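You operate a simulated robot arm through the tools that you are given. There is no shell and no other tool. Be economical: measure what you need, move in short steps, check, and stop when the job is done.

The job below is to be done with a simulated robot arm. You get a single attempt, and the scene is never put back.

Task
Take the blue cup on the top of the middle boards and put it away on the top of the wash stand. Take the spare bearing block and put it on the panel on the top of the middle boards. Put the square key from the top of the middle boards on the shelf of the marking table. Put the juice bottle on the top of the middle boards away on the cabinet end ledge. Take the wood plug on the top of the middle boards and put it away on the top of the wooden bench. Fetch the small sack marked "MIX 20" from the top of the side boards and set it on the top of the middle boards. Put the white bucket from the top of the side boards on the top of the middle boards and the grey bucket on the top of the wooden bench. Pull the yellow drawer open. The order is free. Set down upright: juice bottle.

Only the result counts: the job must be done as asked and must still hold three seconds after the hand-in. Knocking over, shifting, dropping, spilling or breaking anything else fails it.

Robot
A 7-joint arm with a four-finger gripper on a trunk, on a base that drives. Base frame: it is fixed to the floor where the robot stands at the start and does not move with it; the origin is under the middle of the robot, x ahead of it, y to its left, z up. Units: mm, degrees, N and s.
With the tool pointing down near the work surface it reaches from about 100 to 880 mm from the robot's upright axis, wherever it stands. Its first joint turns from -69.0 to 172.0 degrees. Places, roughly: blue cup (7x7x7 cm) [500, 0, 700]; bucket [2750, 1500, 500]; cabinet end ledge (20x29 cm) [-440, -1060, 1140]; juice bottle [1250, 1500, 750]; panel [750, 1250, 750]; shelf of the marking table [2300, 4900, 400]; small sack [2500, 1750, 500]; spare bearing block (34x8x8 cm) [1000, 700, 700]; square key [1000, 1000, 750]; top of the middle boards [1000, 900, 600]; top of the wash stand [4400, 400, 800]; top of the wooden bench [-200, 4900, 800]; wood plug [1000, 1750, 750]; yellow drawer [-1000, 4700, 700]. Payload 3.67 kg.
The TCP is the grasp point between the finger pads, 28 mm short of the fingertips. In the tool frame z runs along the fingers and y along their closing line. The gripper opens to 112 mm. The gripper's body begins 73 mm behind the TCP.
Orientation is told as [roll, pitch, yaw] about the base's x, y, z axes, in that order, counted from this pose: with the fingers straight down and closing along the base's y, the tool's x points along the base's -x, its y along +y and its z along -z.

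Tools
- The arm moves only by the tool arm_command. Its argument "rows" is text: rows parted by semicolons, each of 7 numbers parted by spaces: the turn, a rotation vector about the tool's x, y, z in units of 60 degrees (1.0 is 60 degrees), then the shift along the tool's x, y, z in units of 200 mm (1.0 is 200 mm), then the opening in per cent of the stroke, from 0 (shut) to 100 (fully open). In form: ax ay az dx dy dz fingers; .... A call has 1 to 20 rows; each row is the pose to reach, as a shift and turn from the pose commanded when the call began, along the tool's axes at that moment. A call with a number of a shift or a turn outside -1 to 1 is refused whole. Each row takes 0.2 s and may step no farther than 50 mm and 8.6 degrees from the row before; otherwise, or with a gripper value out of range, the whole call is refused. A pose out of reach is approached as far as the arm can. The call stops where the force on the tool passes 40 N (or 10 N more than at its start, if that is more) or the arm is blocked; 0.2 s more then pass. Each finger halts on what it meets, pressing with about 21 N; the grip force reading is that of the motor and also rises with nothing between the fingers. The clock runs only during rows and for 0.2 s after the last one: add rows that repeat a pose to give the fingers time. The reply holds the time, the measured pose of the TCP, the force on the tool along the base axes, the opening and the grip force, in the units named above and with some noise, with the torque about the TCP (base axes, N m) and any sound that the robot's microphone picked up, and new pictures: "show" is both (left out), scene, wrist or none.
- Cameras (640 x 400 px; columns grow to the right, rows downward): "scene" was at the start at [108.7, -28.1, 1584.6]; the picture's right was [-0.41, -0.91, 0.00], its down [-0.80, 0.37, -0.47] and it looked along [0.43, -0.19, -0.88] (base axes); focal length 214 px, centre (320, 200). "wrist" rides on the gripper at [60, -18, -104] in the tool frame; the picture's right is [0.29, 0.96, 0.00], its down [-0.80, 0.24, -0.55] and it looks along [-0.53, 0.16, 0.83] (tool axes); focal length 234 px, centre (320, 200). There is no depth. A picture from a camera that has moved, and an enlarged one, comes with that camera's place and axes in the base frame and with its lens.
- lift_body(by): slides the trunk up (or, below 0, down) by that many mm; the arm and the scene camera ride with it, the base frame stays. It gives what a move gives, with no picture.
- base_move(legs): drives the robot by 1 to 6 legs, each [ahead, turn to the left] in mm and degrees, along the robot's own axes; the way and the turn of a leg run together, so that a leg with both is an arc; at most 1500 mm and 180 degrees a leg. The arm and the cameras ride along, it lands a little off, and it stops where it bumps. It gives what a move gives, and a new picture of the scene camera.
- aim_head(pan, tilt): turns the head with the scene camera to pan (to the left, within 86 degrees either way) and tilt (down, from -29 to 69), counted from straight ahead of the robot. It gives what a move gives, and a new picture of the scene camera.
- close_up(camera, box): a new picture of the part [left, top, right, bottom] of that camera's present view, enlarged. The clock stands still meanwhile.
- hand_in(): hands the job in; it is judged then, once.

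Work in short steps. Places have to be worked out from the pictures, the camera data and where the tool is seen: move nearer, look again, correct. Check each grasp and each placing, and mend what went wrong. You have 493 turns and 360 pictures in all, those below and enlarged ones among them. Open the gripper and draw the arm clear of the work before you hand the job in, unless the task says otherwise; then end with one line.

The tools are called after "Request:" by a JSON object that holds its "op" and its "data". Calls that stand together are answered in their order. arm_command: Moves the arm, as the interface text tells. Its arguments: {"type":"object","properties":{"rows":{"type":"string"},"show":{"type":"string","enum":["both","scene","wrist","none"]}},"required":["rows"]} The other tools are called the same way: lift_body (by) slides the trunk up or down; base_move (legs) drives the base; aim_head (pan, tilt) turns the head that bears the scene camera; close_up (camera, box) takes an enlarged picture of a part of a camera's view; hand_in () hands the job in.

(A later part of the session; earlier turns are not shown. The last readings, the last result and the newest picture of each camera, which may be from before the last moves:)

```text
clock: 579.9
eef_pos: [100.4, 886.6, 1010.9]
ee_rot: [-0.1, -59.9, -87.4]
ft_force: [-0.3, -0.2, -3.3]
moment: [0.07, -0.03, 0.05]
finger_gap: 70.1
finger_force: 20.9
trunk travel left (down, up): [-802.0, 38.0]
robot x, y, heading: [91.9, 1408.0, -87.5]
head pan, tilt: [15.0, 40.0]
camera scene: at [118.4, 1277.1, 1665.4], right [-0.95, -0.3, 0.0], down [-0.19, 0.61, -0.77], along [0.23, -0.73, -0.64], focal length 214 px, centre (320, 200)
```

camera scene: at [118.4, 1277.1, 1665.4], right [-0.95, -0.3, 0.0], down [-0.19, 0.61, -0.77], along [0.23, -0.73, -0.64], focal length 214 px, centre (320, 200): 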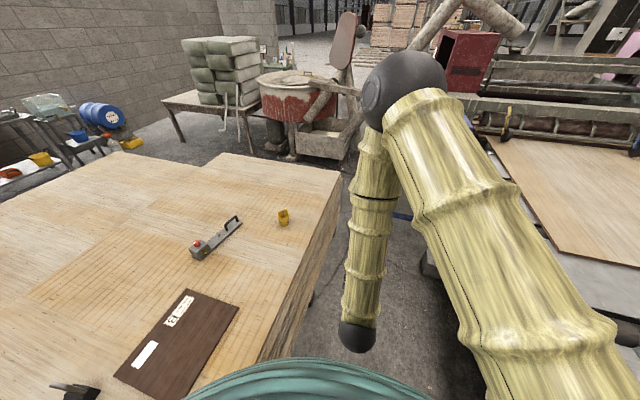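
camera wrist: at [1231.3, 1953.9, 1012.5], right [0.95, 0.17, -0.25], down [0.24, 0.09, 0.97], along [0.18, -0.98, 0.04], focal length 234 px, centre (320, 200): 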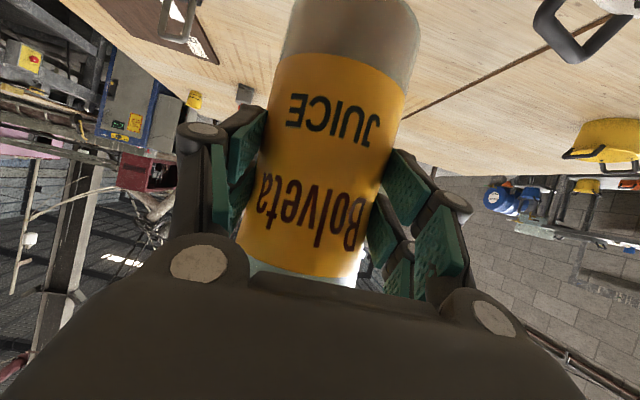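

Correct heading and continue to y≈300.

Request:
{"op": "base_move", "data": {"legs": [[0, -6], [1100, 0]]}}

Request:
{"op": "aim_head", "data": {"pan": -10, "tilt": 40}}

Request:
{"op": "aim_head", "data": {"pan": 30, "tilt": 40}}

```text
clock: 586.0
eef_pos: [-44.7, -202.4, 1012.4]
ee_rot: [-0.1, -59.9, -94.7]
ft_force: [0.0, 0.7, -1.9]
moment: [0.03, -0.01, -0.01]
finger_gap: 70.0
finger_force: 21.2
trunk travel left (down, up): [-802.0, 38.0]
robot x, y, heading: [14.0, 316.1, -94.9]
head pan, tilt: [15.0, 40.0]
camera scene: at [22.4, 182.2, 1665.3], right [-0.98, -0.18, 0.0], down [-0.11, 0.63, -0.77], along [0.14, -0.75, -0.64], focal length 214 px, centre (320, 200)
```

scene: 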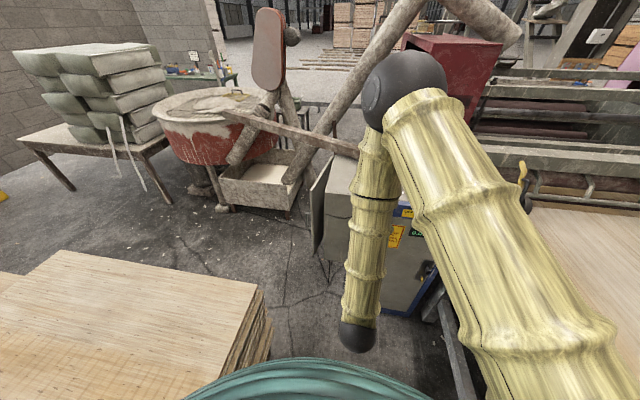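

```text
clock: 586.9
eef_pos: [-44.4, -201.8, 1011.0]
ee_rot: [-0.1, -59.8, -94.8]
ft_force: [0.1, -0.2, -2.7]
moment: [0.11, -0.03, 0.02]
finger_gap: 70.2
finger_force: 21.0
trunk travel left (down, up): [-802.0, 38.0]
robot x, y, heading: [13.1, 314.9, -94.4]
head pan, tilt: [-10.0, 40.0]
camera scene: at [-14.3, 184.0, 1665.4], right [-0.97, 0.25, 0.0], down [0.16, 0.62, -0.77], along [-0.19, -0.74, -0.64], focal length 214 px, centre (320, 200)
```

scene: 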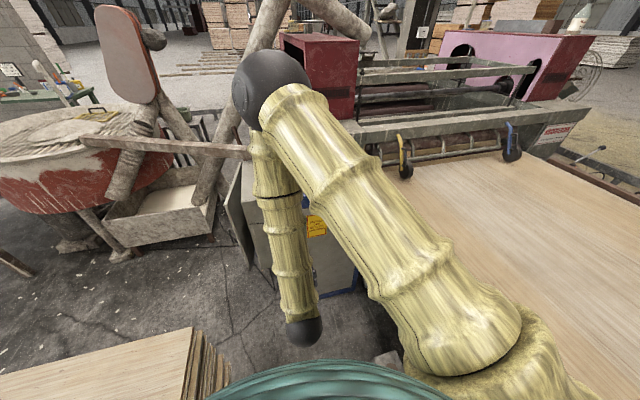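

```text
clock: 588.0
eef_pos: [-45.3, -201.3, 1011.3]
ee_rot: [-0.1, -59.9, -94.8]
ft_force: [-0.6, -0.5, -2.6]
moment: [0.07, -0.01, -0.02]
finger_gap: 70.3
finger_force: 21.1
trunk travel left (down, up): [-802.0, 38.0]
robot x, y, heading: [11.4, 318.9, -94.8]
head pan, tilt: [30.0, 40.0]
camera scene: at [43.5, 189.4, 1665.4], right [-0.9, -0.43, 0.0], down [-0.27, 0.58, -0.77], along [0.33, -0.69, -0.64], focal length 214 px, centre (320, 200)
```

scene: 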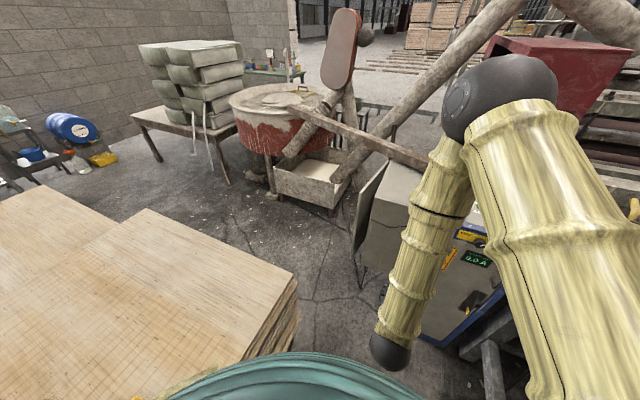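

The "cabinet end ledge" is the grey slab in front of the red machine, beyond the blue cabinet. Move closer and get a clear view of it.

Request:
{"op": "base_move", "data": {"legs": [[380, 0], [0, -45]]}}

Request:
{"op": "aim_head", "data": {"pan": 35, "tilt": 40}}

```text
clock: 590.2
eef_pos: [-76.5, -540.3, 1008.2]
ee_rot: [-0.9, -58.4, -94.2]
ft_force: [0.9, 13.3, 0.0]
moment: [-0.25, 0.12, -0.44]
finger_gap: 72.8
finger_force: 21.0
trunk travel left (down, up): [-802.0, 38.0]
robot x, y, heading: [-16.7, -32.2, -94.7]
head pan, tilt: [30.0, 40.0]
stopped in leg 1: the force on the tool passed its limit at 105 N (the readings are from after the stop); the commanded pose is now the measured one
camera scene: at [14.3, -159.3, 1665.6], right [-0.9, -0.43, 0.0], down [-0.27, 0.58, -0.77], along [0.33, -0.69, -0.64], focal length 214 px, centre (320, 200)
```

scene: 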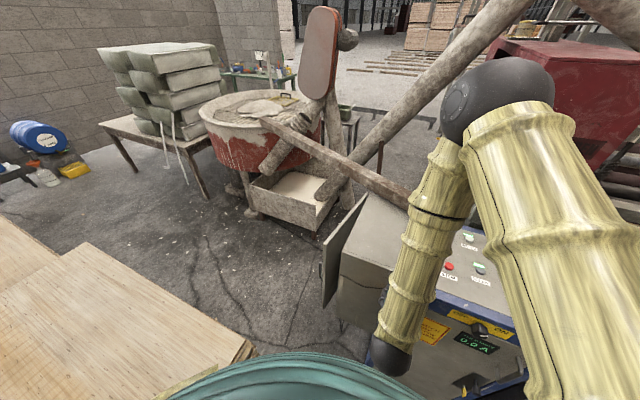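

```text
clock: 590.9
eef_pos: [-76.3, -539.9, 1008.0]
ee_rot: [-0.9, -58.3, -94.2]
ft_force: [-0.4, 19.9, -8.8]
moment: [-0.08, -0.27, -0.87]
finger_gap: 73.0
finger_force: 21.2
trunk travel left (down, up): [-802.0, 38.0]
robot x, y, heading: [-14.0, -28.9, -94.8]
head pan, tilt: [35.0, 40.0]
camera scene: at [21.4, -155.0, 1665.4], right [-0.86, -0.5, 0.0], down [-0.32, 0.55, -0.77], along [0.39, -0.66, -0.64], focal length 214 px, centre (320, 200)
```

scene: 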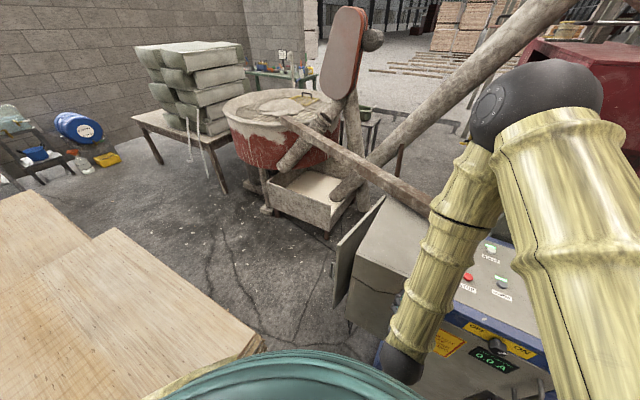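

The bottle touched the cabinet front. Back off at once and check the grip.

Request:
{"op": "base_move", "data": {"legs": [[-150, 0]]}}

Request:
{"op": "arm_command", "data": {"rows": "0 0 0 0 0 0 30"}}

```text
clock: 592.2
eef_pos: [-63.2, -388.7, 1008.0]
ee_rot: [-0.8, -58.7, -94.2]
ft_force: [-0.1, 1.4, -1.9]
moment: [0.0, -0.01, 0.01]
finger_gap: 71.6
finger_force: 20.7
trunk travel left (down, up): [-802.0, 38.0]
robot x, y, heading: [-5.2, 119.8, -94.5]
head pan, tilt: [35.0, 40.0]
camera scene: at [34.1, -3.2, 1665.6], right [-0.86, -0.51, 0.0], down [-0.33, 0.55, -0.77], along [0.39, -0.66, -0.64], focal length 214 px, centre (320, 200)
```

scene: 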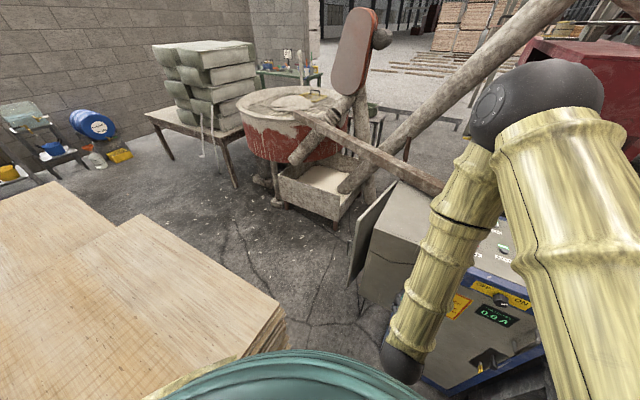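

```text
clock: 592.6
eef_pos: [-62.5, -389.5, 1007.6]
ee_rot: [-1.0, -58.4, -94.1]
ft_force: [0.8, -0.5, -3.5]
moment: [-0.03, 0.01, 0.04]
finger_gap: 71.4
finger_force: 21.1
trunk travel left (down, up): [-802.0, 38.0]
robot x, y, heading: [-5.2, 118.4, -94.7]
head pan, tilt: [35.0, 40.0]
camera scene: at [33.9, -6.2, 1665.3], right [-0.86, -0.51, 0.0], down [-0.33, 0.56, -0.77], along [0.39, -0.66, -0.64], focal length 214 px, centre (320, 200)
camera wrist: at [-71.2, -269.3, 1010.8], right [0.96, 0.07, -0.25], down [0.25, 0.03, 0.97], along [0.08, -1.0, 0.02], focal length 234 px, centre (320, 200)
```

scene: 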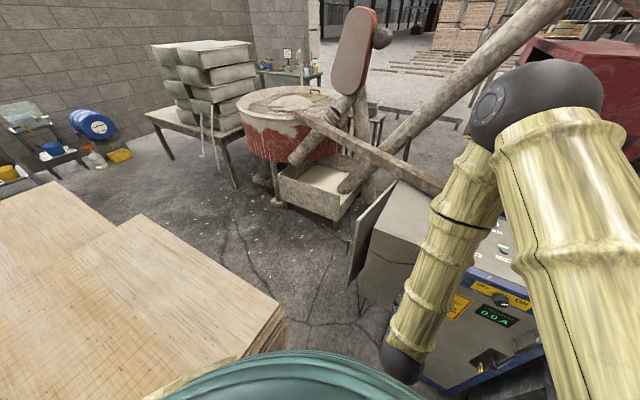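
wrist: 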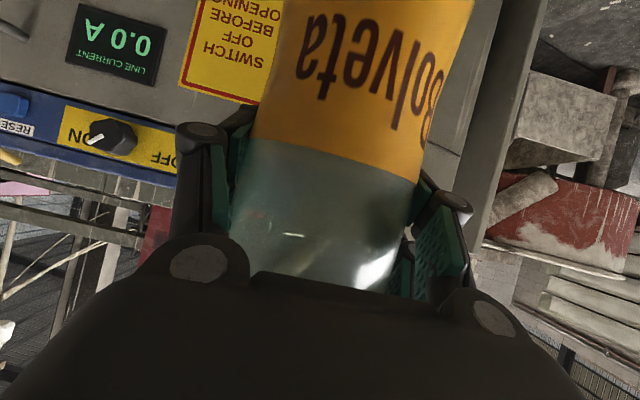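

The bottle slipped down ~50 mm and tilted a little in the grip. I'll set it on the boards' free corner and regrasp it. Turn to face the boards.

Request:
{"op": "base_move", "data": {"legs": [[0, 95]]}}

Request:
{"op": "aim_head", "data": {"pan": 20, "tilt": 50}}

```text
clock: 597.1
eef_pos: [510.0, 109.2, 1005.6]
ee_rot: [-0.9, -58.5, 1.1]
ft_force: [-0.7, 0.9, -2.4]
moment: [0.0, -0.06, 0.01]
finger_gap: 71.5
finger_force: 21.1
trunk travel left (down, up): [-802.0, 38.0]
robot x, y, heading: [-2.8, 117.1, 0.4]
head pan, tilt: [35.0, 40.0]
camera scene: at [114.7, 168.2, 1665.4], right [0.58, -0.81, 0.0], down [-0.52, -0.37, -0.77], along [0.62, 0.45, -0.64], focal length 214 px, centre (320, 200)
```

scene: 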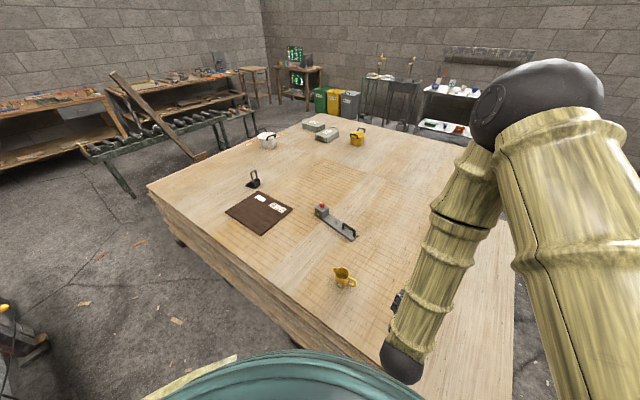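

```text
clock: 597.8
eef_pos: [508.0, 107.7, 1007.4]
ee_rot: [-0.9, -58.6, 1.1]
ft_force: [-1.3, -0.1, -3.2]
moment: [0.02, -0.04, 0.0]
finger_gap: 71.8
finger_force: 21.0
trunk travel left (down, up): [-802.0, 38.0]
robot x, y, heading: [-5.0, 120.5, 0.8]
head pan, tilt: [20.0, 50.0]
camera scene: at [117.7, 145.7, 1651.3], right [0.35, -0.94, 0.0], down [-0.72, -0.27, -0.64], along [0.6, 0.23, -0.77], focal length 214 px, centre (320, 200)
```

scene: 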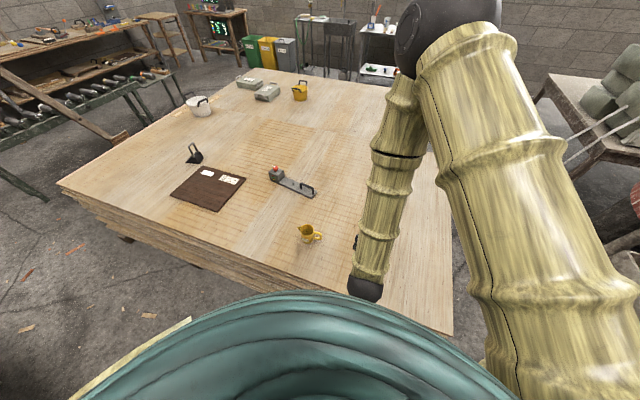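

Extend 100 mm over the boards and lower toward the surface.

Request:
{"op": "arm_command", "data": {"rows": "0 0 0 -0.09 0 0.142 30;0 0 0 -0.18 0 0.284 30;0 0 0 -0.26 0 0.426 30", "show": "none"}}

Request:
{"op": "lift_body", "data": {"by": -185}}

Request:
{"op": "arm_command", "data": {"rows": "0 0 0 0 0 0 30"}}

```text
clock: 598.6
eef_pos: [610.8, 107.6, 1008.0]
ee_rot: [-0.7, -58.4, 1.0]
ft_force: [0.1, 0.0, -3.0]
moment: [-0.01, -0.02, 0.04]
finger_gap: 71.3
finger_force: 20.9
trunk travel left (down, up): [-802.0, 38.0]
robot x, y, heading: [-4.9, 119.2, 0.6]
head pan, tilt: [20.0, 50.0]
```

```text
clock: 600.7
eef_pos: [610.5, 107.5, 824.1]
ee_rot: [-0.8, -58.5, 1.0]
ft_force: [-0.4, -0.5, -3.1]
moment: [0.06, -0.04, -0.02]
finger_gap: 71.3
finger_force: 21.0
trunk travel left (down, up): [-617.0, 223.0]
robot x, y, heading: [-3.6, 115.4, 0.5]
head pan, tilt: [20.0, 50.0]
```

```text
clock: 601.1
eef_pos: [611.3, 107.5, 824.6]
ee_rot: [-0.8, -58.5, 1.2]
ft_force: [-0.2, 1.0, -2.0]
moment: [0.0, -0.04, -0.01]
finger_gap: 71.4
finger_force: 20.9
trunk travel left (down, up): [-617.0, 223.0]
robot x, y, heading: [-6.9, 120.0, 0.8]
head pan, tilt: [20.0, 50.0]
camera scene: at [117.6, 145.7, 1466.2], right [0.35, -0.94, 0.0], down [-0.72, -0.27, -0.64], along [0.6, 0.23, -0.77], focal length 214 px, centre (320, 200)
camera wrist: at [490.4, 89.0, 827.3], right [-0.16, 0.95, -0.25], down [-0.06, 0.25, 0.97], along [0.99, 0.17, 0.02], focal length 234 px, centre (320, 200)
```

scene: 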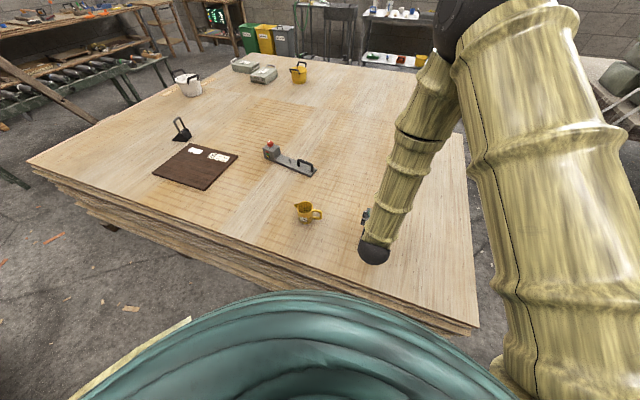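
wrist: 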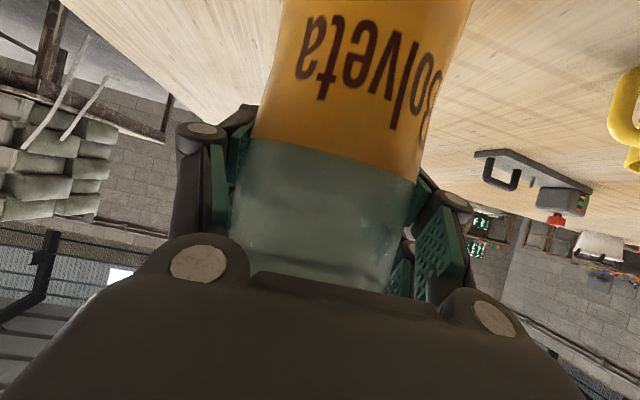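

Lower in small trunk steps until contact.

Request:
{"op": "lift_body", "data": {"by": -20}}

Request:
{"op": "lift_body", "data": {"by": -10}}

Request:
{"op": "lift_body", "data": {"by": -8}}

```text
clock: 601.7
eef_pos: [609.8, 106.5, 804.1]
ee_rot: [-0.9, -58.5, 1.2]
ft_force: [-1.2, -0.6, -2.3]
moment: [-0.02, -0.04, -0.02]
finger_gap: 71.8
finger_force: 21.6
trunk travel left (down, up): [-597.0, 243.0]
robot x, y, heading: [-4.6, 116.5, 0.6]
head pan, tilt: [20.0, 50.0]
```

```text
clock: 602.3
eef_pos: [609.8, 107.4, 793.2]
ee_rot: [-0.9, -58.5, 1.1]
ft_force: [0.0, -0.4, -2.0]
moment: [0.0, -0.04, 0.0]
finger_gap: 71.4
finger_force: 21.2
trunk travel left (down, up): [-587.0, 253.0]
robot x, y, heading: [-3.6, 121.9, 0.6]
head pan, tilt: [20.0, 50.0]
```

```text
clock: 602.9
eef_pos: [610.8, 107.3, 786.4]
ee_rot: [-0.9, -58.6, 1.2]
ft_force: [-0.5, 2.3, 10.2]
moment: [0.06, -0.19, -0.03]
finger_gap: 71.5
finger_force: 20.8
trunk travel left (down, up): [-579.0, 261.0]
robot x, y, heading: [-3.9, 119.9, 0.7]
head pan, tilt: [20.0, 50.0]
```

Request:
{"op": "lift_body", "data": {"by": -4}}

Request:
{"op": "lift_body", "data": {"by": -4}}

Request:
{"op": "arm_command", "data": {"rows": "0 0 0 0 0 0 30"}}

```text
clock: 603.4
eef_pos: [609.6, 108.3, 780.9]
ee_rot: [-0.8, -58.5, 1.1]
ft_force: [-0.7, 2.9, 11.9]
moment: [0.36, -0.05, -0.02]
finger_gap: 71.7
finger_force: 20.7
trunk travel left (down, up): [-575.0, 265.0]
robot x, y, heading: [-2.5, 119.2, 0.4]
head pan, tilt: [20.0, 50.0]
```

```text
clock: 604.0
eef_pos: [609.1, 106.8, 777.2]
ee_rot: [-0.9, -58.6, 1.0]
ft_force: [-0.9, 0.3, 10.2]
moment: [0.13, 0.0, 0.02]
finger_gap: 71.3
finger_force: 21.3
trunk travel left (down, up): [-571.0, 269.0]
robot x, y, heading: [-6.2, 118.4, 0.6]
head pan, tilt: [20.0, 50.0]
```

```text
clock: 604.4
eef_pos: [609.7, 106.5, 777.7]
ee_rot: [-0.9, -58.5, 1.1]
ft_force: [-1.5, -0.7, 7.3]
moment: [-0.13, -0.02, -0.03]
finger_gap: 71.2
finger_force: 20.9
trunk travel left (down, up): [-571.0, 269.0]
robot x, y, heading: [-3.5, 120.1, 1.0]
head pan, tilt: [20.0, 50.0]
camera scene: at [116.9, 145.7, 1420.2], right [0.35, -0.94, 0.0], down [-0.72, -0.27, -0.64], along [0.6, 0.23, -0.77], focal length 214 px, centre (320, 200)
camera wrist: at [489.9, 88.9, 781.5], right [-0.16, 0.95, -0.25], down [-0.06, 0.25, 0.97], along [0.99, 0.17, 0.02], focal length 234 px, centre (320, 200)
```

scene: 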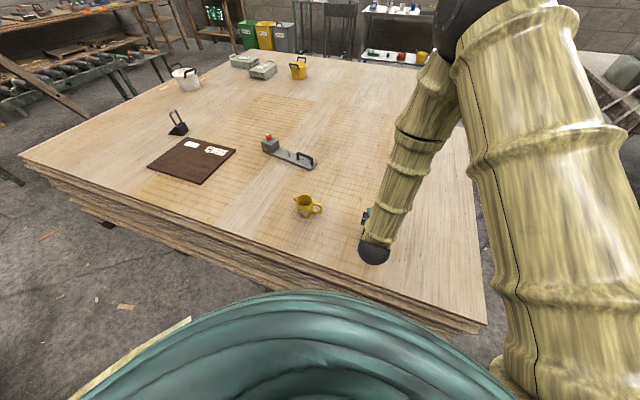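
wrist: 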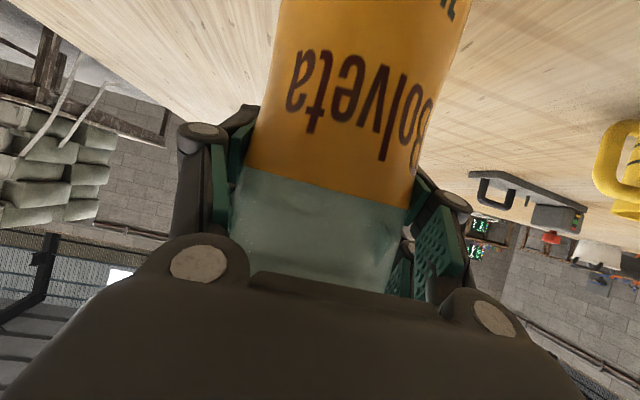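

Bottle rests on the boards. Open slowly to let it settle upright.

Request:
{"op": "arm_command", "data": {"rows": "0 0 0 0 0 0 66;0 0 0 0 0 0 69;0 0 0 0 0 0 73;0 0 0 0 0 0 78;0 0 0 0 0 0 85;0 0 0 0 0 0 95;0 0 0 0 0 0 100"}}

```text
clock: 606.0
eef_pos: [611.1, 107.5, 776.7]
ee_rot: [-0.8, -58.5, 1.0]
ft_force: [-0.5, 0.9, 0.3]
moment: [0.02, 0.01, 0.0]
finger_gap: 112.1
finger_force: 0.0
trunk travel left (down, up): [-571.0, 269.0]
robot x, y, heading: [-6.8, 124.2, 0.7]
head pan, tilt: [20.0, 50.0]
camera scene: at [117.5, 145.7, 1420.2], right [0.35, -0.94, 0.0], down [-0.72, -0.27, -0.64], along [0.6, 0.23, -0.77], focal length 214 px, centre (320, 200)
camera wrist: at [490.3, 89.0, 781.4], right [-0.16, 0.95, -0.25], down [-0.06, 0.25, 0.97], along [0.99, 0.17, 0.02], focal length 234 px, centre (320, 200)
```

scene: 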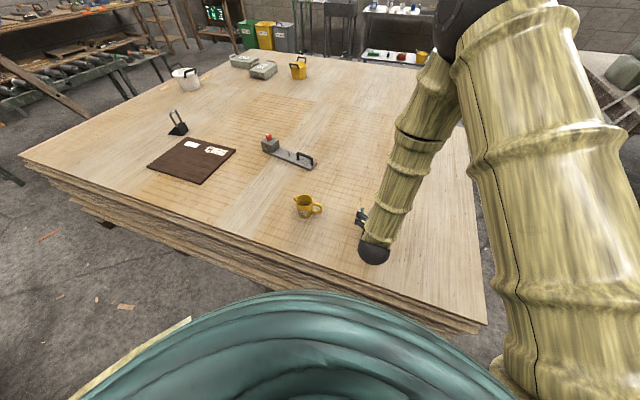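
wrist: 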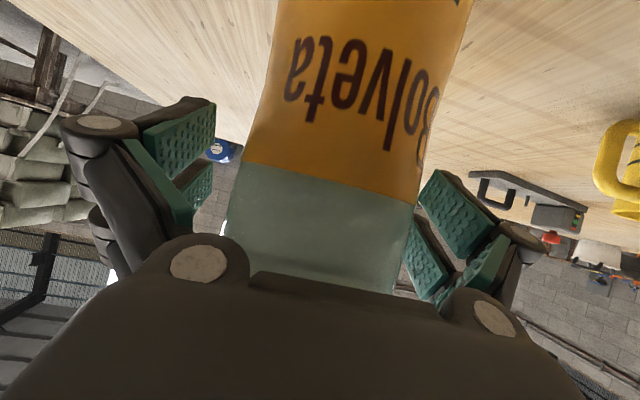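

Bottle is standing free. Back out along the tool axis and look.

Request:
{"op": "arm_command", "data": {"rows": "0 0 0 0 0 -0.1 100;0 0 0 0 0 -0.3 100;0 0 0 0 0 -0.5 100;0 0 0 0 0 -0.7 100"}}

```text
clock: 607.0
eef_pos: [509.2, 125.8, 834.4]
ee_rot: [-0.5, -57.9, 0.1]
ft_force: [0.6, 0.2, 0.4]
moment: [0.01, 0.02, -0.01]
finger_gap: 112.1
finger_force: 0.1
out of reach, approached as far as the arm can: row 4
trunk travel left (down, up): [-571.0, 269.0]
robot x, y, heading: [0.2, 118.5, 0.5]
head pan, tilt: [20.0, 50.0]
camera scene: at [118.0, 145.9, 1420.1], right [0.35, -0.94, 0.0], down [-0.72, -0.27, -0.64], along [0.6, 0.23, -0.77], focal length 214 px, centre (320, 200)
camera wrist: at [388.6, 109.4, 839.2], right [-0.15, 0.96, -0.25], down [-0.04, 0.24, 0.97], along [0.99, 0.15, 0.01], focal length 234 px, centre (320, 200)
```

scene: 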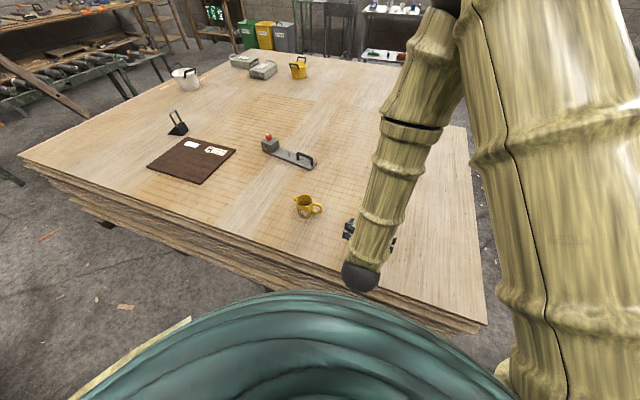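
wrist: 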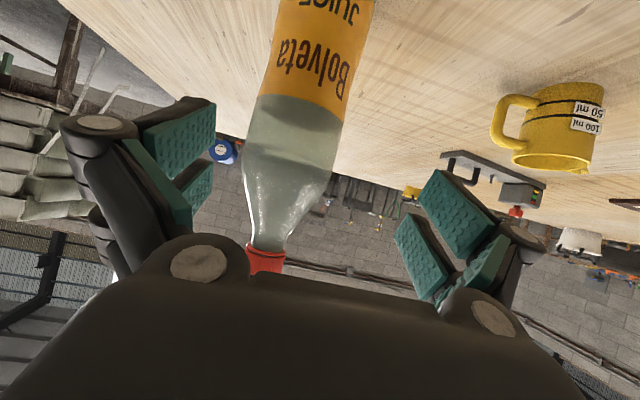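

Bottle stands upright at ≈(572,102). Line up: shift y, lower the trunk 60, then advance and regrasp.

Request:
{"op": "arm_command", "data": {"rows": "0 0 0 0 -0.06 0 100;0 0 0 0 -0.12 0 100", "show": "none"}}

Request:
{"op": "lift_body", "data": {"by": -55}}

Request:
{"op": "arm_command", "data": {"rows": "0 0 0 0 0 0 100", "show": "wrist"}}

```text
clock: 607.5
eef_pos: [520.1, 112.6, 831.0]
ee_rot: [-1.2, -58.6, 1.5]
ft_force: [1.2, -0.5, 0.8]
moment: [0.0, 0.0, 0.0]
finger_gap: 112.0
finger_force: 0.0
out of reach, approached as far as the arm can: row 1, 2
trunk travel left (down, up): [-571.0, 269.0]
robot x, y, heading: [-4.2, 118.8, 0.6]
head pan, tilt: [20.0, 50.0]
```

```text
clock: 608.5
eef_pos: [520.6, 111.5, 775.1]
ee_rot: [-0.9, -58.5, 1.1]
ft_force: [0.3, -0.2, 0.7]
moment: [-0.02, 0.03, 0.01]
finger_gap: 111.8
finger_force: 0.1
trunk travel left (down, up): [-516.0, 324.0]
robot x, y, heading: [-2.6, 121.5, 0.6]
head pan, tilt: [20.0, 50.0]
```

```text
clock: 608.9
eef_pos: [521.6, 111.1, 774.9]
ee_rot: [-1.0, -58.5, 1.0]
ft_force: [-0.7, -0.4, -0.3]
moment: [0.0, 0.01, -0.01]
finger_gap: 112.2
finger_force: 0.0
trunk travel left (down, up): [-516.0, 324.0]
robot x, y, heading: [-4.2, 119.7, 0.5]
head pan, tilt: [20.0, 50.0]
camera wrist: at [400.3, 93.2, 779.6], right [-0.16, 0.95, -0.25], down [-0.06, 0.25, 0.97], along [0.99, 0.17, 0.02], focal length 234 px, centre (320, 200)
```

wrist: 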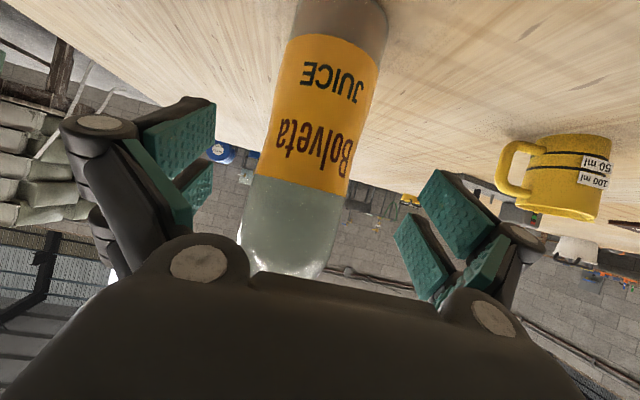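

Centred. Advance 60 mm along the tool and close.

Request:
{"op": "arm_command", "data": {"rows": "0 0 0 0 -0.01 0.15 100;0 0 0 0 -0.02 0.3 100;0 0 0 0 -0.02 0.3 80;0 0 0 0 -0.02 0.3 60;0 0 0 0 -0.02 0.3 40;0 0 0 0 -0.02 0.3 30;0 0 0 0 -0.02 0.3 30"}}

Request:
{"op": "lift_body", "data": {"by": 100}}

```text
clock: 610.5
eef_pos: [570.0, 107.2, 743.8]
ee_rot: [-0.8, -58.5, 1.1]
ft_force: [-0.2, -1.1, 1.0]
moment: [-0.05, -0.09, -0.01]
finger_gap: 70.5
finger_force: 20.8
trunk travel left (down, up): [-516.0, 324.0]
robot x, y, heading: [-8.4, 119.4, 0.6]
head pan, tilt: [20.0, 50.0]
camera scene: at [117.4, 145.6, 1365.2], right [0.35, -0.94, 0.0], down [-0.72, -0.27, -0.64], along [0.6, 0.23, -0.77], focal length 214 px, centre (320, 200)
camera wrist: at [449.2, 89.2, 747.9], right [-0.16, 0.95, -0.25], down [-0.06, 0.25, 0.97], along [0.99, 0.17, 0.02], focal length 234 px, centre (320, 200)
```

scene: 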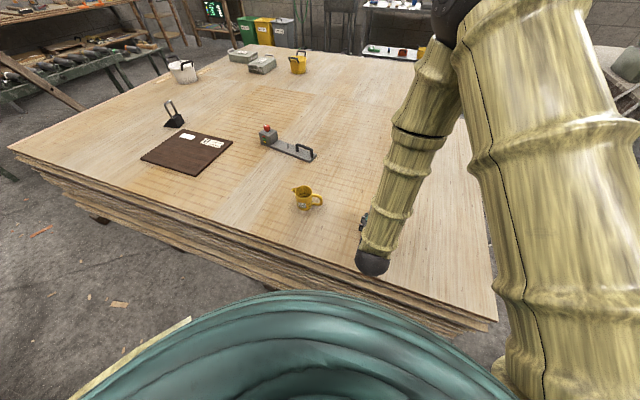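
wrist: 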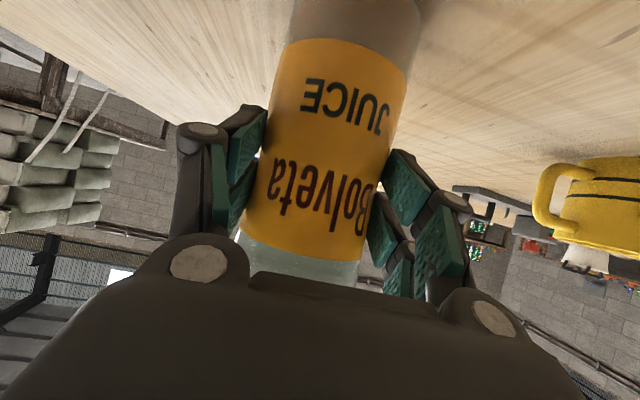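

```text
clock: 611.8
eef_pos: [570.3, 107.4, 843.6]
ee_rot: [-0.9, -58.5, 1.1]
ft_force: [0.4, -0.4, -3.6]
moment: [0.01, 0.04, -0.02]
finger_gap: 70.3
finger_force: 20.8
trunk travel left (down, up): [-616.0, 224.0]
robot x, y, heading: [-7.1, 122.0, 0.7]
head pan, tilt: [20.0, 50.0]
```

Regrasped and lifted. Now raise fully: trunk up and arm up to get the bottle well above the cabinet.

Request:
{"op": "lift_body", "data": {"by": 222}}

Request:
{"op": "arm_command", "data": {"rows": "0 0 0 -0.2 0 -0.122 30;0 0 0 -0.4 0 -0.245 30;0 0 0 -0.6 0 -0.367 30;0 0 0 -0.8 0 -0.49 30;0 0 0 -1 0 -0.612 30"}}

```text
clock: 614.2
eef_pos: [568.6, 108.0, 1066.1]
ee_rot: [-0.8, -58.5, 1.1]
ft_force: [-0.2, 0.1, -3.1]
moment: [0.0, 0.07, 0.02]
finger_gap: 70.4
finger_force: 21.1
trunk travel left (down, up): [-838.0, 2.0]
robot x, y, heading: [-3.9, 119.5, 0.6]
head pan, tilt: [20.0, 50.0]
```

```text
clock: 615.4
eef_pos: [570.3, 108.8, 1300.2]
ee_rot: [-0.8, -58.6, 1.1]
ft_force: [-1.4, -0.2, -2.2]
moment: [0.03, 0.05, 0.03]
finger_gap: 70.6
finger_force: 20.1
out of reach, approached as far as the arm can: row 4
trunk travel left (down, up): [-838.0, 2.0]
robot x, y, heading: [-2.1, 119.4, 0.7]
head pan, tilt: [20.0, 50.0]
camera scene: at [113.9, 144.6, 1687.4], right [0.35, -0.94, 0.0], down [-0.72, -0.27, -0.64], along [0.6, 0.23, -0.76], focal length 214 px, centre (320, 200)
camera wrist: at [450.4, 91.1, 1304.5], right [-0.16, 0.95, -0.25], down [-0.06, 0.25, 0.97], along [0.99, 0.17, 0.02], focal length 234 px, centre (320, 200)
```

scene: 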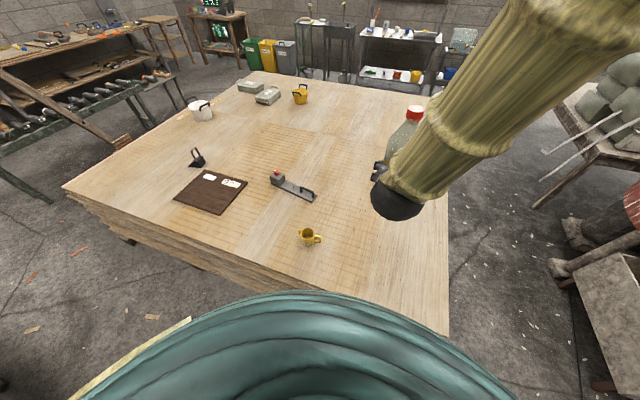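
wrist: 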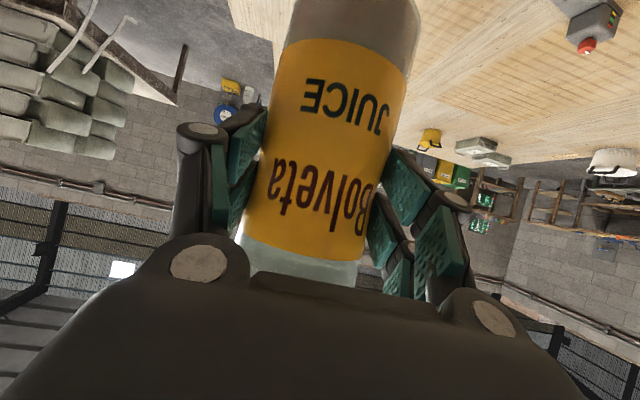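

Bottle now at z≈1300 (bottom ≈1196). Turn right to face the cabinet area and look.

Request:
{"op": "base_move", "data": {"legs": [[0, -95]]}}

Request:
{"op": "aim_head", "data": {"pan": -20, "tilt": 45}}

```text
clock: 619.7
eef_pos: [-36.5, -458.9, 1299.0]
ee_rot: [-0.9, -58.5, -91.2]
ft_force: [-0.4, 0.6, -3.1]
moment: [0.09, -0.04, -0.03]
finger_gap: 70.5
finger_force: 20.8
trunk travel left (down, up): [-838.0, 2.0]
robot x, y, heading: [-4.4, 118.2, -91.7]
head pan, tilt: [20.0, 50.0]
camera scene: at [17.9, -5.3, 1687.2], right [-0.95, -0.32, 0.0], down [-0.24, 0.73, -0.64], along [0.2, -0.61, -0.77], focal length 214 px, centre (320, 200)
```

scene: 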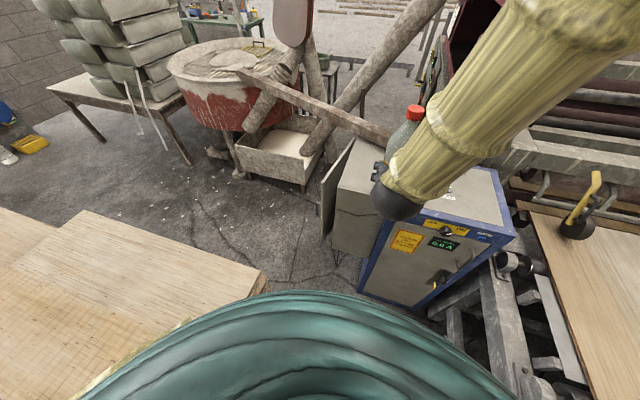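

```text
clock: 620.8
eef_pos: [-36.3, -459.2, 1298.4]
ee_rot: [-0.9, -58.4, -91.2]
ft_force: [0.4, 0.4, -2.9]
moment: [0.04, 0.0, -0.01]
finger_gap: 70.1
finger_force: 21.2
trunk travel left (down, up): [-838.0, 2.0]
robot x, y, heading: [-3.8, 118.9, -91.7]
head pan, tilt: [-20.0, 45.0]
camera scene: at [-36.3, -7.9, 1694.1], right [-0.93, 0.37, 0.0], down [0.26, 0.66, -0.71], along [-0.26, -0.66, -0.71], focal length 214 px, centre (320, 200)
```

scene: 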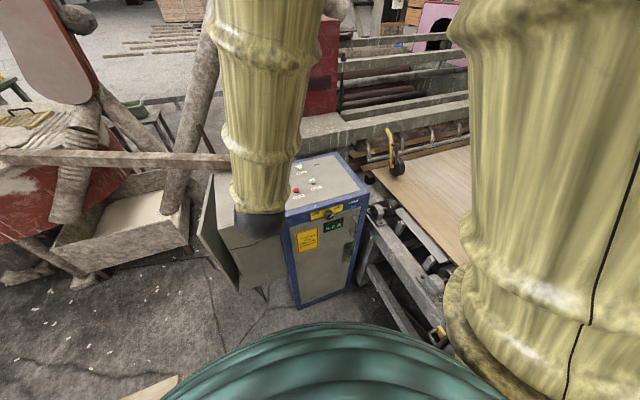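

Cabinet hasn't moved (buttons at the same place). Turn right more so the ledge comes clear of the forearm.

Request:
{"op": "base_move", "data": {"legs": [[0, -45]]}}

Request:
{"op": "aim_head", "data": {"pan": 25, "tilt": 35}}

Request:
{"op": "close_up", "data": {"camera": "scene", "box": [180, 80, 420, 280]}}

```text
clock: 623.3
eef_pos: [-442.8, -257.8, 1299.8]
ee_rot: [-1.0, -58.4, -137.0]
ft_force: [-0.5, 0.2, -2.5]
moment: [0.02, -0.03, 0.05]
finger_gap: 70.4
finger_force: 21.6
trunk travel left (down, up): [-838.0, 2.0]
robot x, y, heading: [-6.6, 121.7, -137.4]
head pan, tilt: [-20.0, 45.0]
camera scene: at [-117.2, 53.3, 1694.1], right [-0.38, 0.92, 0.0], down [0.65, 0.27, -0.71], along [-0.65, -0.27, -0.71], focal length 214 px, centre (320, 200)
```

scene: 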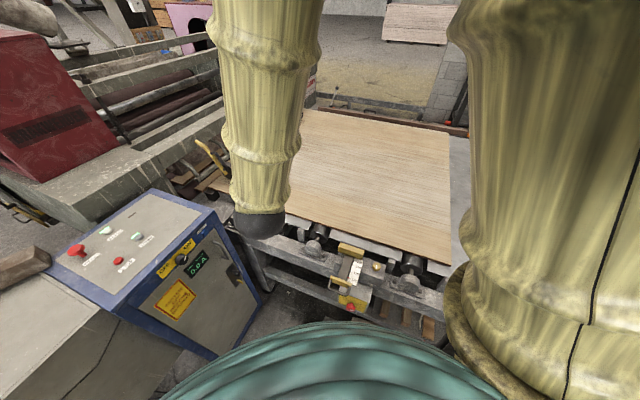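

```text
clock: 624.4
eef_pos: [-442.9, -258.7, 1299.9]
ee_rot: [-0.9, -58.4, -137.1]
ft_force: [0.4, 0.0, -3.0]
moment: [0.04, -0.05, 0.05]
finger_gap: 70.3
finger_force: 20.8
trunk travel left (down, up): [-838.0, 2.0]
robot x, y, heading: [-3.2, 117.0, -137.8]
head pan, tilt: [25.0, 35.0]
camera scene: at [-76.1, 3.2, 1708.9], right [-0.92, 0.39, 0.0], down [0.22, 0.53, -0.82], along [-0.32, -0.76, -0.57], focal length 214 px, centre (320, 200)
```

scene: 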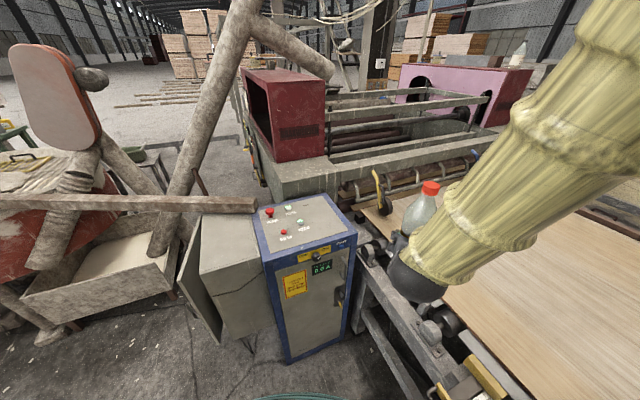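

```text
2.00 times, centred on (300, 180) of scene
camera zoom: at [-76.1, 3.2, 1708.9], right [-0.92, 0.39, 0.0], down [0.22, 0.53, -0.82], along [-0.32, -0.76, -0.57], focal length 429 px, centre (360, 240)
```

zoom: 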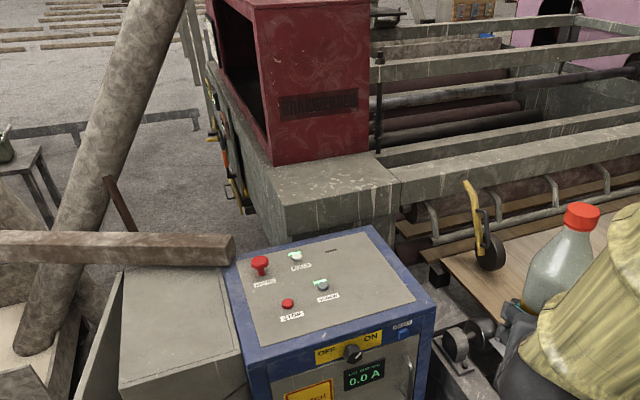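

Clear view: ledge top spans about x −280…−605, y −970…−1210, in front of the red box. Raise the arm 60 mm more, turn toward it and approach carefully.

Request:
{"op": "arm_command", "data": {"rows": "0 0 0 -0.13 0 -0.08 30;0 0 0 -0.27 0 -0.165 30", "show": "none"}}

Request:
{"op": "base_move", "data": {"legs": [[0, 28], [200, 0]]}}

```text
clock: 625.0
eef_pos: [-443.5, -255.7, 1361.4]
ee_rot: [-0.6, -58.4, -137.2]
ft_force: [-0.5, 1.3, -2.4]
moment: [0.03, -0.07, 0.08]
finger_gap: 70.2
finger_force: 21.5
trunk travel left (down, up): [-838.0, 2.0]
robot x, y, heading: [-8.3, 123.0, -137.5]
head pan, tilt: [25.0, 35.0]
```

```text
clock: 628.0
eef_pos: [-275.9, -612.7, 1361.3]
ee_rot: [-0.9, -58.4, -108.8]
ft_force: [-0.5, -0.9, -3.1]
moment: [0.08, -0.02, -0.05]
finger_gap: 70.3
finger_force: 21.3
trunk travel left (down, up): [-838.0, 2.0]
robot x, y, heading: [-73.3, -70.9, -109.3]
head pan, tilt: [25.0, 35.0]
camera scene: at [-79.2, -208.6, 1708.8], right [-0.99, -0.1, 0.0], down [-0.06, 0.57, -0.82], along [0.08, -0.81, -0.57], focal length 214 px, centre (320, 200)
```

scene: 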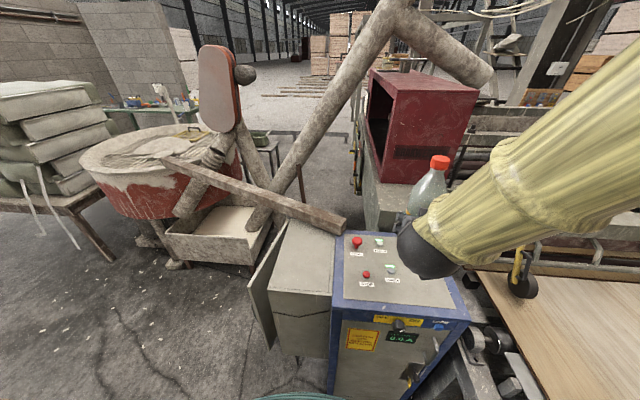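

Ledge height ≈1130–1140 confirmed by two views. Drive 180 mm closer.

Request:
{"op": "base_move", "data": {"legs": [[170, 0]]}}

Request:
{"op": "arm_command", "data": {"rows": "0 0 0 0 0 0 30"}}

```text
clock: 629.5
eef_pos: [-329.6, -773.1, 1360.0]
ee_rot: [-0.9, -58.3, -108.7]
ft_force: [-0.8, -0.1, -2.8]
moment: [0.09, -0.05, 0.0]
finger_gap: 70.0
finger_force: 21.0
trunk travel left (down, up): [-838.0, 2.0]
robot x, y, heading: [-127.8, -229.9, -109.4]
head pan, tilt: [25.0, 35.0]
camera scene: at [-134.5, -368.7, 1708.9], right [-0.99, -0.1, 0.0], down [-0.06, 0.57, -0.82], along [0.08, -0.81, -0.57], focal length 214 px, centre (320, 200)
```

scene: 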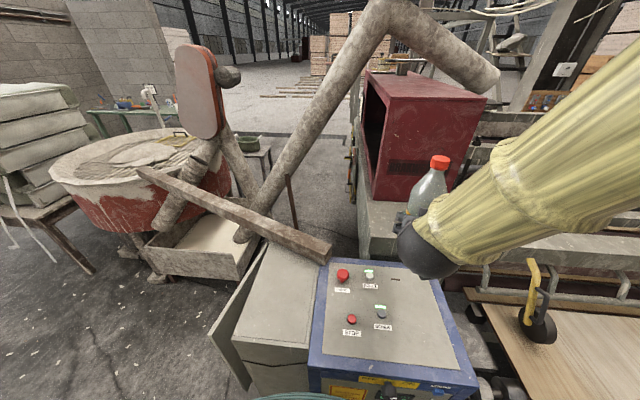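

```text
clock: 629.9
eef_pos: [-330.5, -771.5, 1363.4]
ee_rot: [-0.9, -58.5, -108.5]
ft_force: [0.2, 0.5, -2.6]
moment: [0.08, -0.01, -0.01]
finger_gap: 70.3
finger_force: 21.1
trunk travel left (down, up): [-838.0, 2.0]
robot x, y, heading: [-125.0, -227.7, -109.3]
head pan, tilt: [25.0, 35.0]
camera scene: at [-133.4, -365.4, 1709.2], right [-0.99, -0.1, 0.0], down [-0.06, 0.57, -0.82], along [0.08, -0.82, -0.57], focal length 214 px, centre (320, 200)
camera wrist: at [-307.4, -650.8, 1366.3], right [0.95, -0.17, -0.25], down [0.25, -0.03, 0.97], along [-0.18, -0.98, 0.02], focal length 234 px, centre (320, 200)
```

scene: 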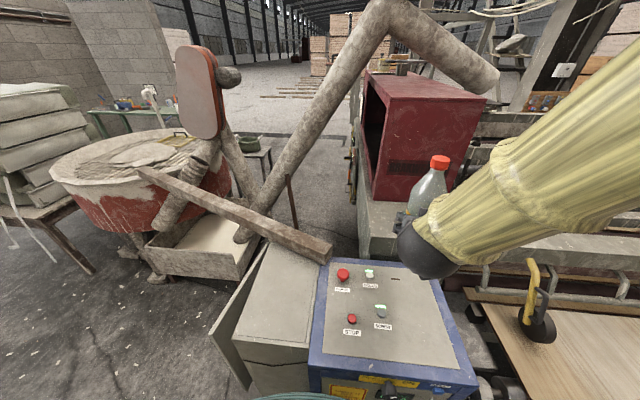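
wrist: 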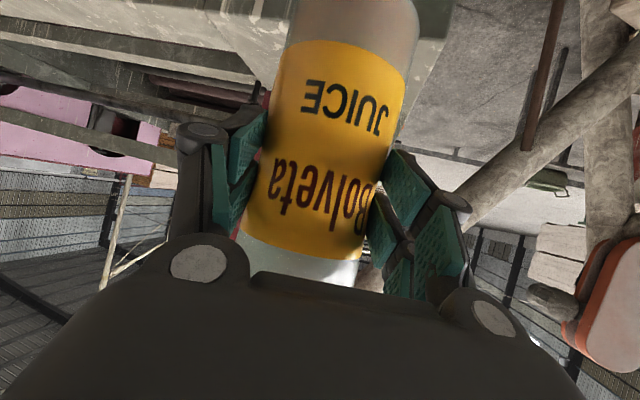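

Move forward 326 mm over the ledge (target ≈(−420,−1085)).

Request:
{"op": "arm_command", "data": {"rows": "0 0 0 -0.107 0.01 0.174 30;0 0 0 -0.214 0.02 0.347 30;0 0 0 -0.32 0.03 0.52 30;0 0 0 -0.427 0.0375 0.694 30", "show": "scene"}}

Request:
{"op": "arm_command", "data": {"rows": "0 0 0 -0.107 0.01 0.174 30;0 0 0 -0.214 0.02 0.347 30;0 0 0 -0.32 0.03 0.52 30;0 0 0 -0.427 0.0375 0.694 30"}}

```text
clock: 630.9
eef_pos: [-377.9, -931.2, 1360.9]
ee_rot: [-1.2, -58.3, -108.5]
ft_force: [0.2, -1.0, -2.4]
moment: [0.1, -0.02, 0.01]
finger_gap: 70.5
finger_force: 21.0
trunk travel left (down, up): [-838.0, 2.0]
robot x, y, heading: [-125.7, -228.1, -109.1]
head pan, tilt: [25.0, 35.0]
camera scene: at [-133.8, -370.2, 1708.7], right [-0.99, -0.1, 0.0], down [-0.06, 0.57, -0.82], along [0.08, -0.81, -0.58], focal length 214 px, centre (320, 200)
```

scene: 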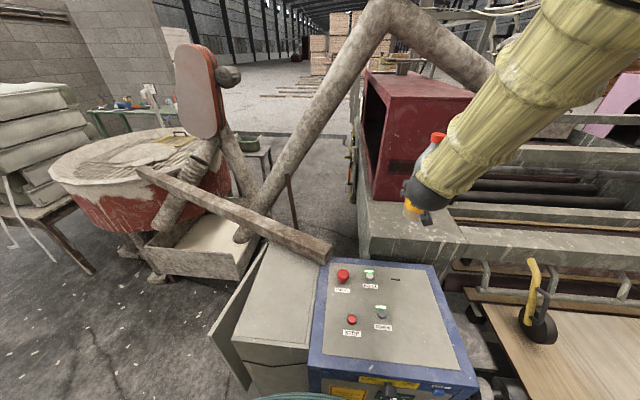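

```text
clock: 632.1
eef_pos: [-449.8, -1080.3, 1394.1]
ee_rot: [6.9, -59.4, -117.2]
ft_force: [0.4, -0.1, -2.2]
moment: [0.06, 0.01, -0.03]
finger_gap: 70.1
finger_force: 21.1
trunk travel left (down, up): [-838.0, 2.0]
robot x, y, heading: [-125.6, -230.7, -109.1]
head pan, tilt: [25.0, 35.0]
stopped in row 4: the arm was blocked; the commanded pose is now the measured one
camera scene: at [-133.2, -366.1, 1709.1], right [-0.99, -0.1, 0.0], down [-0.06, 0.57, -0.82], along [0.08, -0.82, -0.57], focal length 214 px, centre (320, 200)
camera wrist: at [-422.9, -960.3, 1394.4], right [0.96, -0.21, -0.19], down [0.19, 0.0, 0.98], along [-0.21, -0.98, 0.05], focal length 234 px, centre (320, 200)
```

scene: 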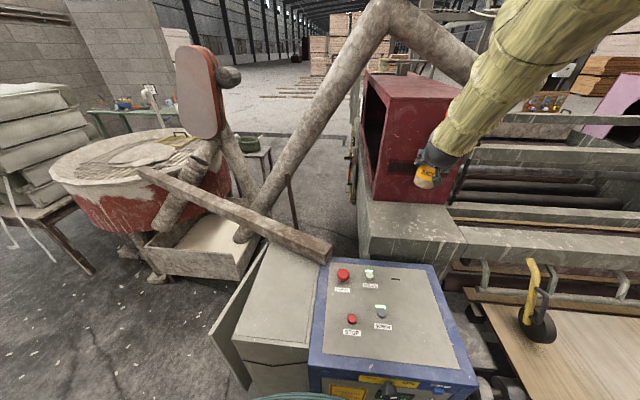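
wrist: 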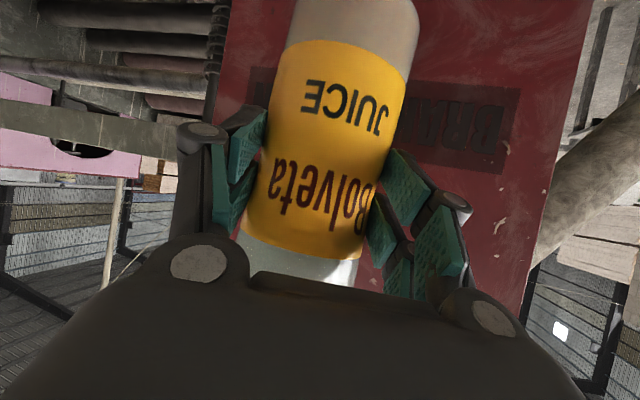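

Blocked at extension with ~4° tilt. Lower the trunk 90 first, then correct the orientation slightly.

Request:
{"op": "lift_body", "data": {"by": -90}}

Request:
{"op": "arm_command", "data": {"rows": "0 0.01 -0.035 0.02 0 -0.03 30;0.009 0.023 -0.073 0.04 0 -0.06 30"}}

```text
clock: 633.3
eef_pos: [-448.7, -1081.1, 1303.2]
ee_rot: [6.9, -59.4, -117.2]
ft_force: [0.1, -0.2, -2.9]
moment: [0.05, 0.02, -0.03]
finger_gap: 70.4
finger_force: 20.7
trunk travel left (down, up): [-748.0, 92.0]
robot x, y, heading: [-127.4, -234.9, -109.4]
head pan, tilt: [25.0, 35.0]
```

```text
clock: 633.9
eef_pos: [-461.5, -1065.2, 1303.1]
ee_rot: [1.6, -57.9, -111.7]
ft_force: [0.0, 0.2, -2.1]
moment: [0.04, 0.02, 0.0]
finger_gap: 70.3
finger_force: 20.9
trunk travel left (down, up): [-748.0, 92.0]
robot x, y, heading: [-129.8, -233.1, -109.2]
head pan, tilt: [25.0, 35.0]
camera scene: at [-134.1, -366.9, 1619.0], right [-0.99, -0.1, 0.0], down [-0.06, 0.57, -0.82], along [0.08, -0.81, -0.57], focal length 214 px, centre (320, 200)
camera wrist: at [-435.4, -945.8, 1307.5], right [0.95, -0.19, -0.23], down [0.23, -0.04, 0.97], along [-0.19, -0.98, 0.01], focal length 234 px, centre (320, 200)
```

scene: 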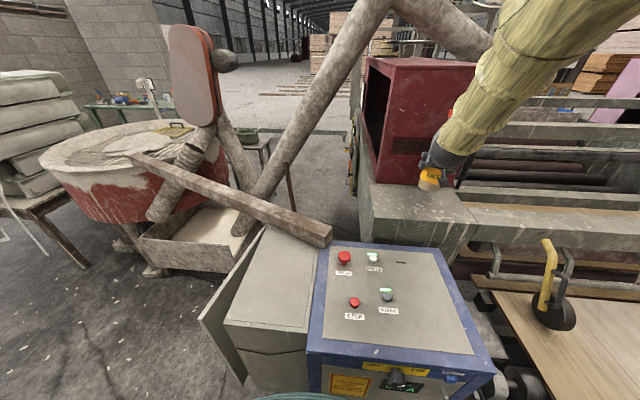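
wrist: 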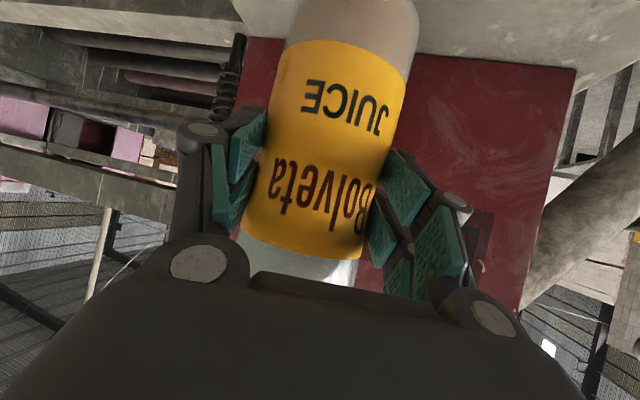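

Bottle is over the ledge: position (−461,−1065), level within ~1°. Lower with the trunk.

Request:
{"op": "lift_body", "data": {"by": -35}}

Request:
{"op": "lift_body", "data": {"by": -8}}

Request:
{"op": "lift_body", "data": {"by": -7}}

```text
clock: 634.7
eef_pos: [-455.4, -1065.8, 1273.2]
ee_rot: [1.8, -58.1, -111.7]
ft_force: [0.8, 0.1, -2.6]
moment: [0.08, 0.0, 0.01]
finger_gap: 70.3
finger_force: 20.9
trunk travel left (down, up): [-713.0, 127.0]
robot x, y, heading: [-130.0, -230.5, -108.8]
head pan, tilt: [25.0, 35.0]
```

```text
clock: 635.3
eef_pos: [-454.5, -1066.0, 1265.9]
ee_rot: [1.7, -58.3, -111.6]
ft_force: [-0.6, -0.7, -2.6]
moment: [0.08, -0.03, 0.0]
finger_gap: 70.1
finger_force: 20.7
trunk travel left (down, up): [-705.0, 135.0]
robot x, y, heading: [-127.7, -232.0, -109.1]
head pan, tilt: [25.0, 35.0]
```

```text
clock: 635.8
eef_pos: [-455.8, -1065.7, 1259.6]
ee_rot: [1.8, -58.3, -111.6]
ft_force: [-0.3, -0.3, -3.1]
moment: [0.06, -0.01, 0.02]
finger_gap: 70.2
finger_force: 21.5
trunk travel left (down, up): [-698.0, 142.0]
robot x, y, heading: [-127.2, -232.2, -109.2]
head pan, tilt: [25.0, 35.0]
```

Request:
{"op": "lift_body", "data": {"by": -7}}

Request:
{"op": "lift_body", "data": {"by": -6}}

Request:
{"op": "lift_body", "data": {"by": -5}}

```text
clock: 636.4
eef_pos: [-454.0, -1066.8, 1254.0]
ee_rot: [1.9, -58.5, -111.4]
ft_force: [0.9, -2.6, 8.4]
moment: [-0.42, 0.35, 0.1]
finger_gap: 70.2
finger_force: 21.0
trunk travel left (down, up): [-691.0, 149.0]
robot x, y, heading: [-128.7, -227.9, -109.0]
head pan, tilt: [25.0, 35.0]
```

```text
clock: 636.9
eef_pos: [-454.0, -1065.1, 1247.7]
ee_rot: [1.6, -58.4, -111.6]
ft_force: [0.9, -4.0, 14.1]
moment: [-0.36, 0.49, 0.13]
finger_gap: 70.5
finger_force: 20.5
trunk travel left (down, up): [-685.0, 155.0]
robot x, y, heading: [-124.4, -229.5, -109.2]
head pan, tilt: [25.0, 35.0]
```

```text
clock: 637.5
eef_pos: [-455.2, -1064.3, 1242.1]
ee_rot: [1.7, -58.4, -111.6]
ft_force: [0.1, -0.7, 13.8]
moment: [-0.3, 0.5, 0.05]
finger_gap: 70.4
finger_force: 20.6
trunk travel left (down, up): [-680.0, 160.0]
robot x, y, heading: [-126.8, -230.2, -109.1]
head pan, tilt: [25.0, 35.0]
```

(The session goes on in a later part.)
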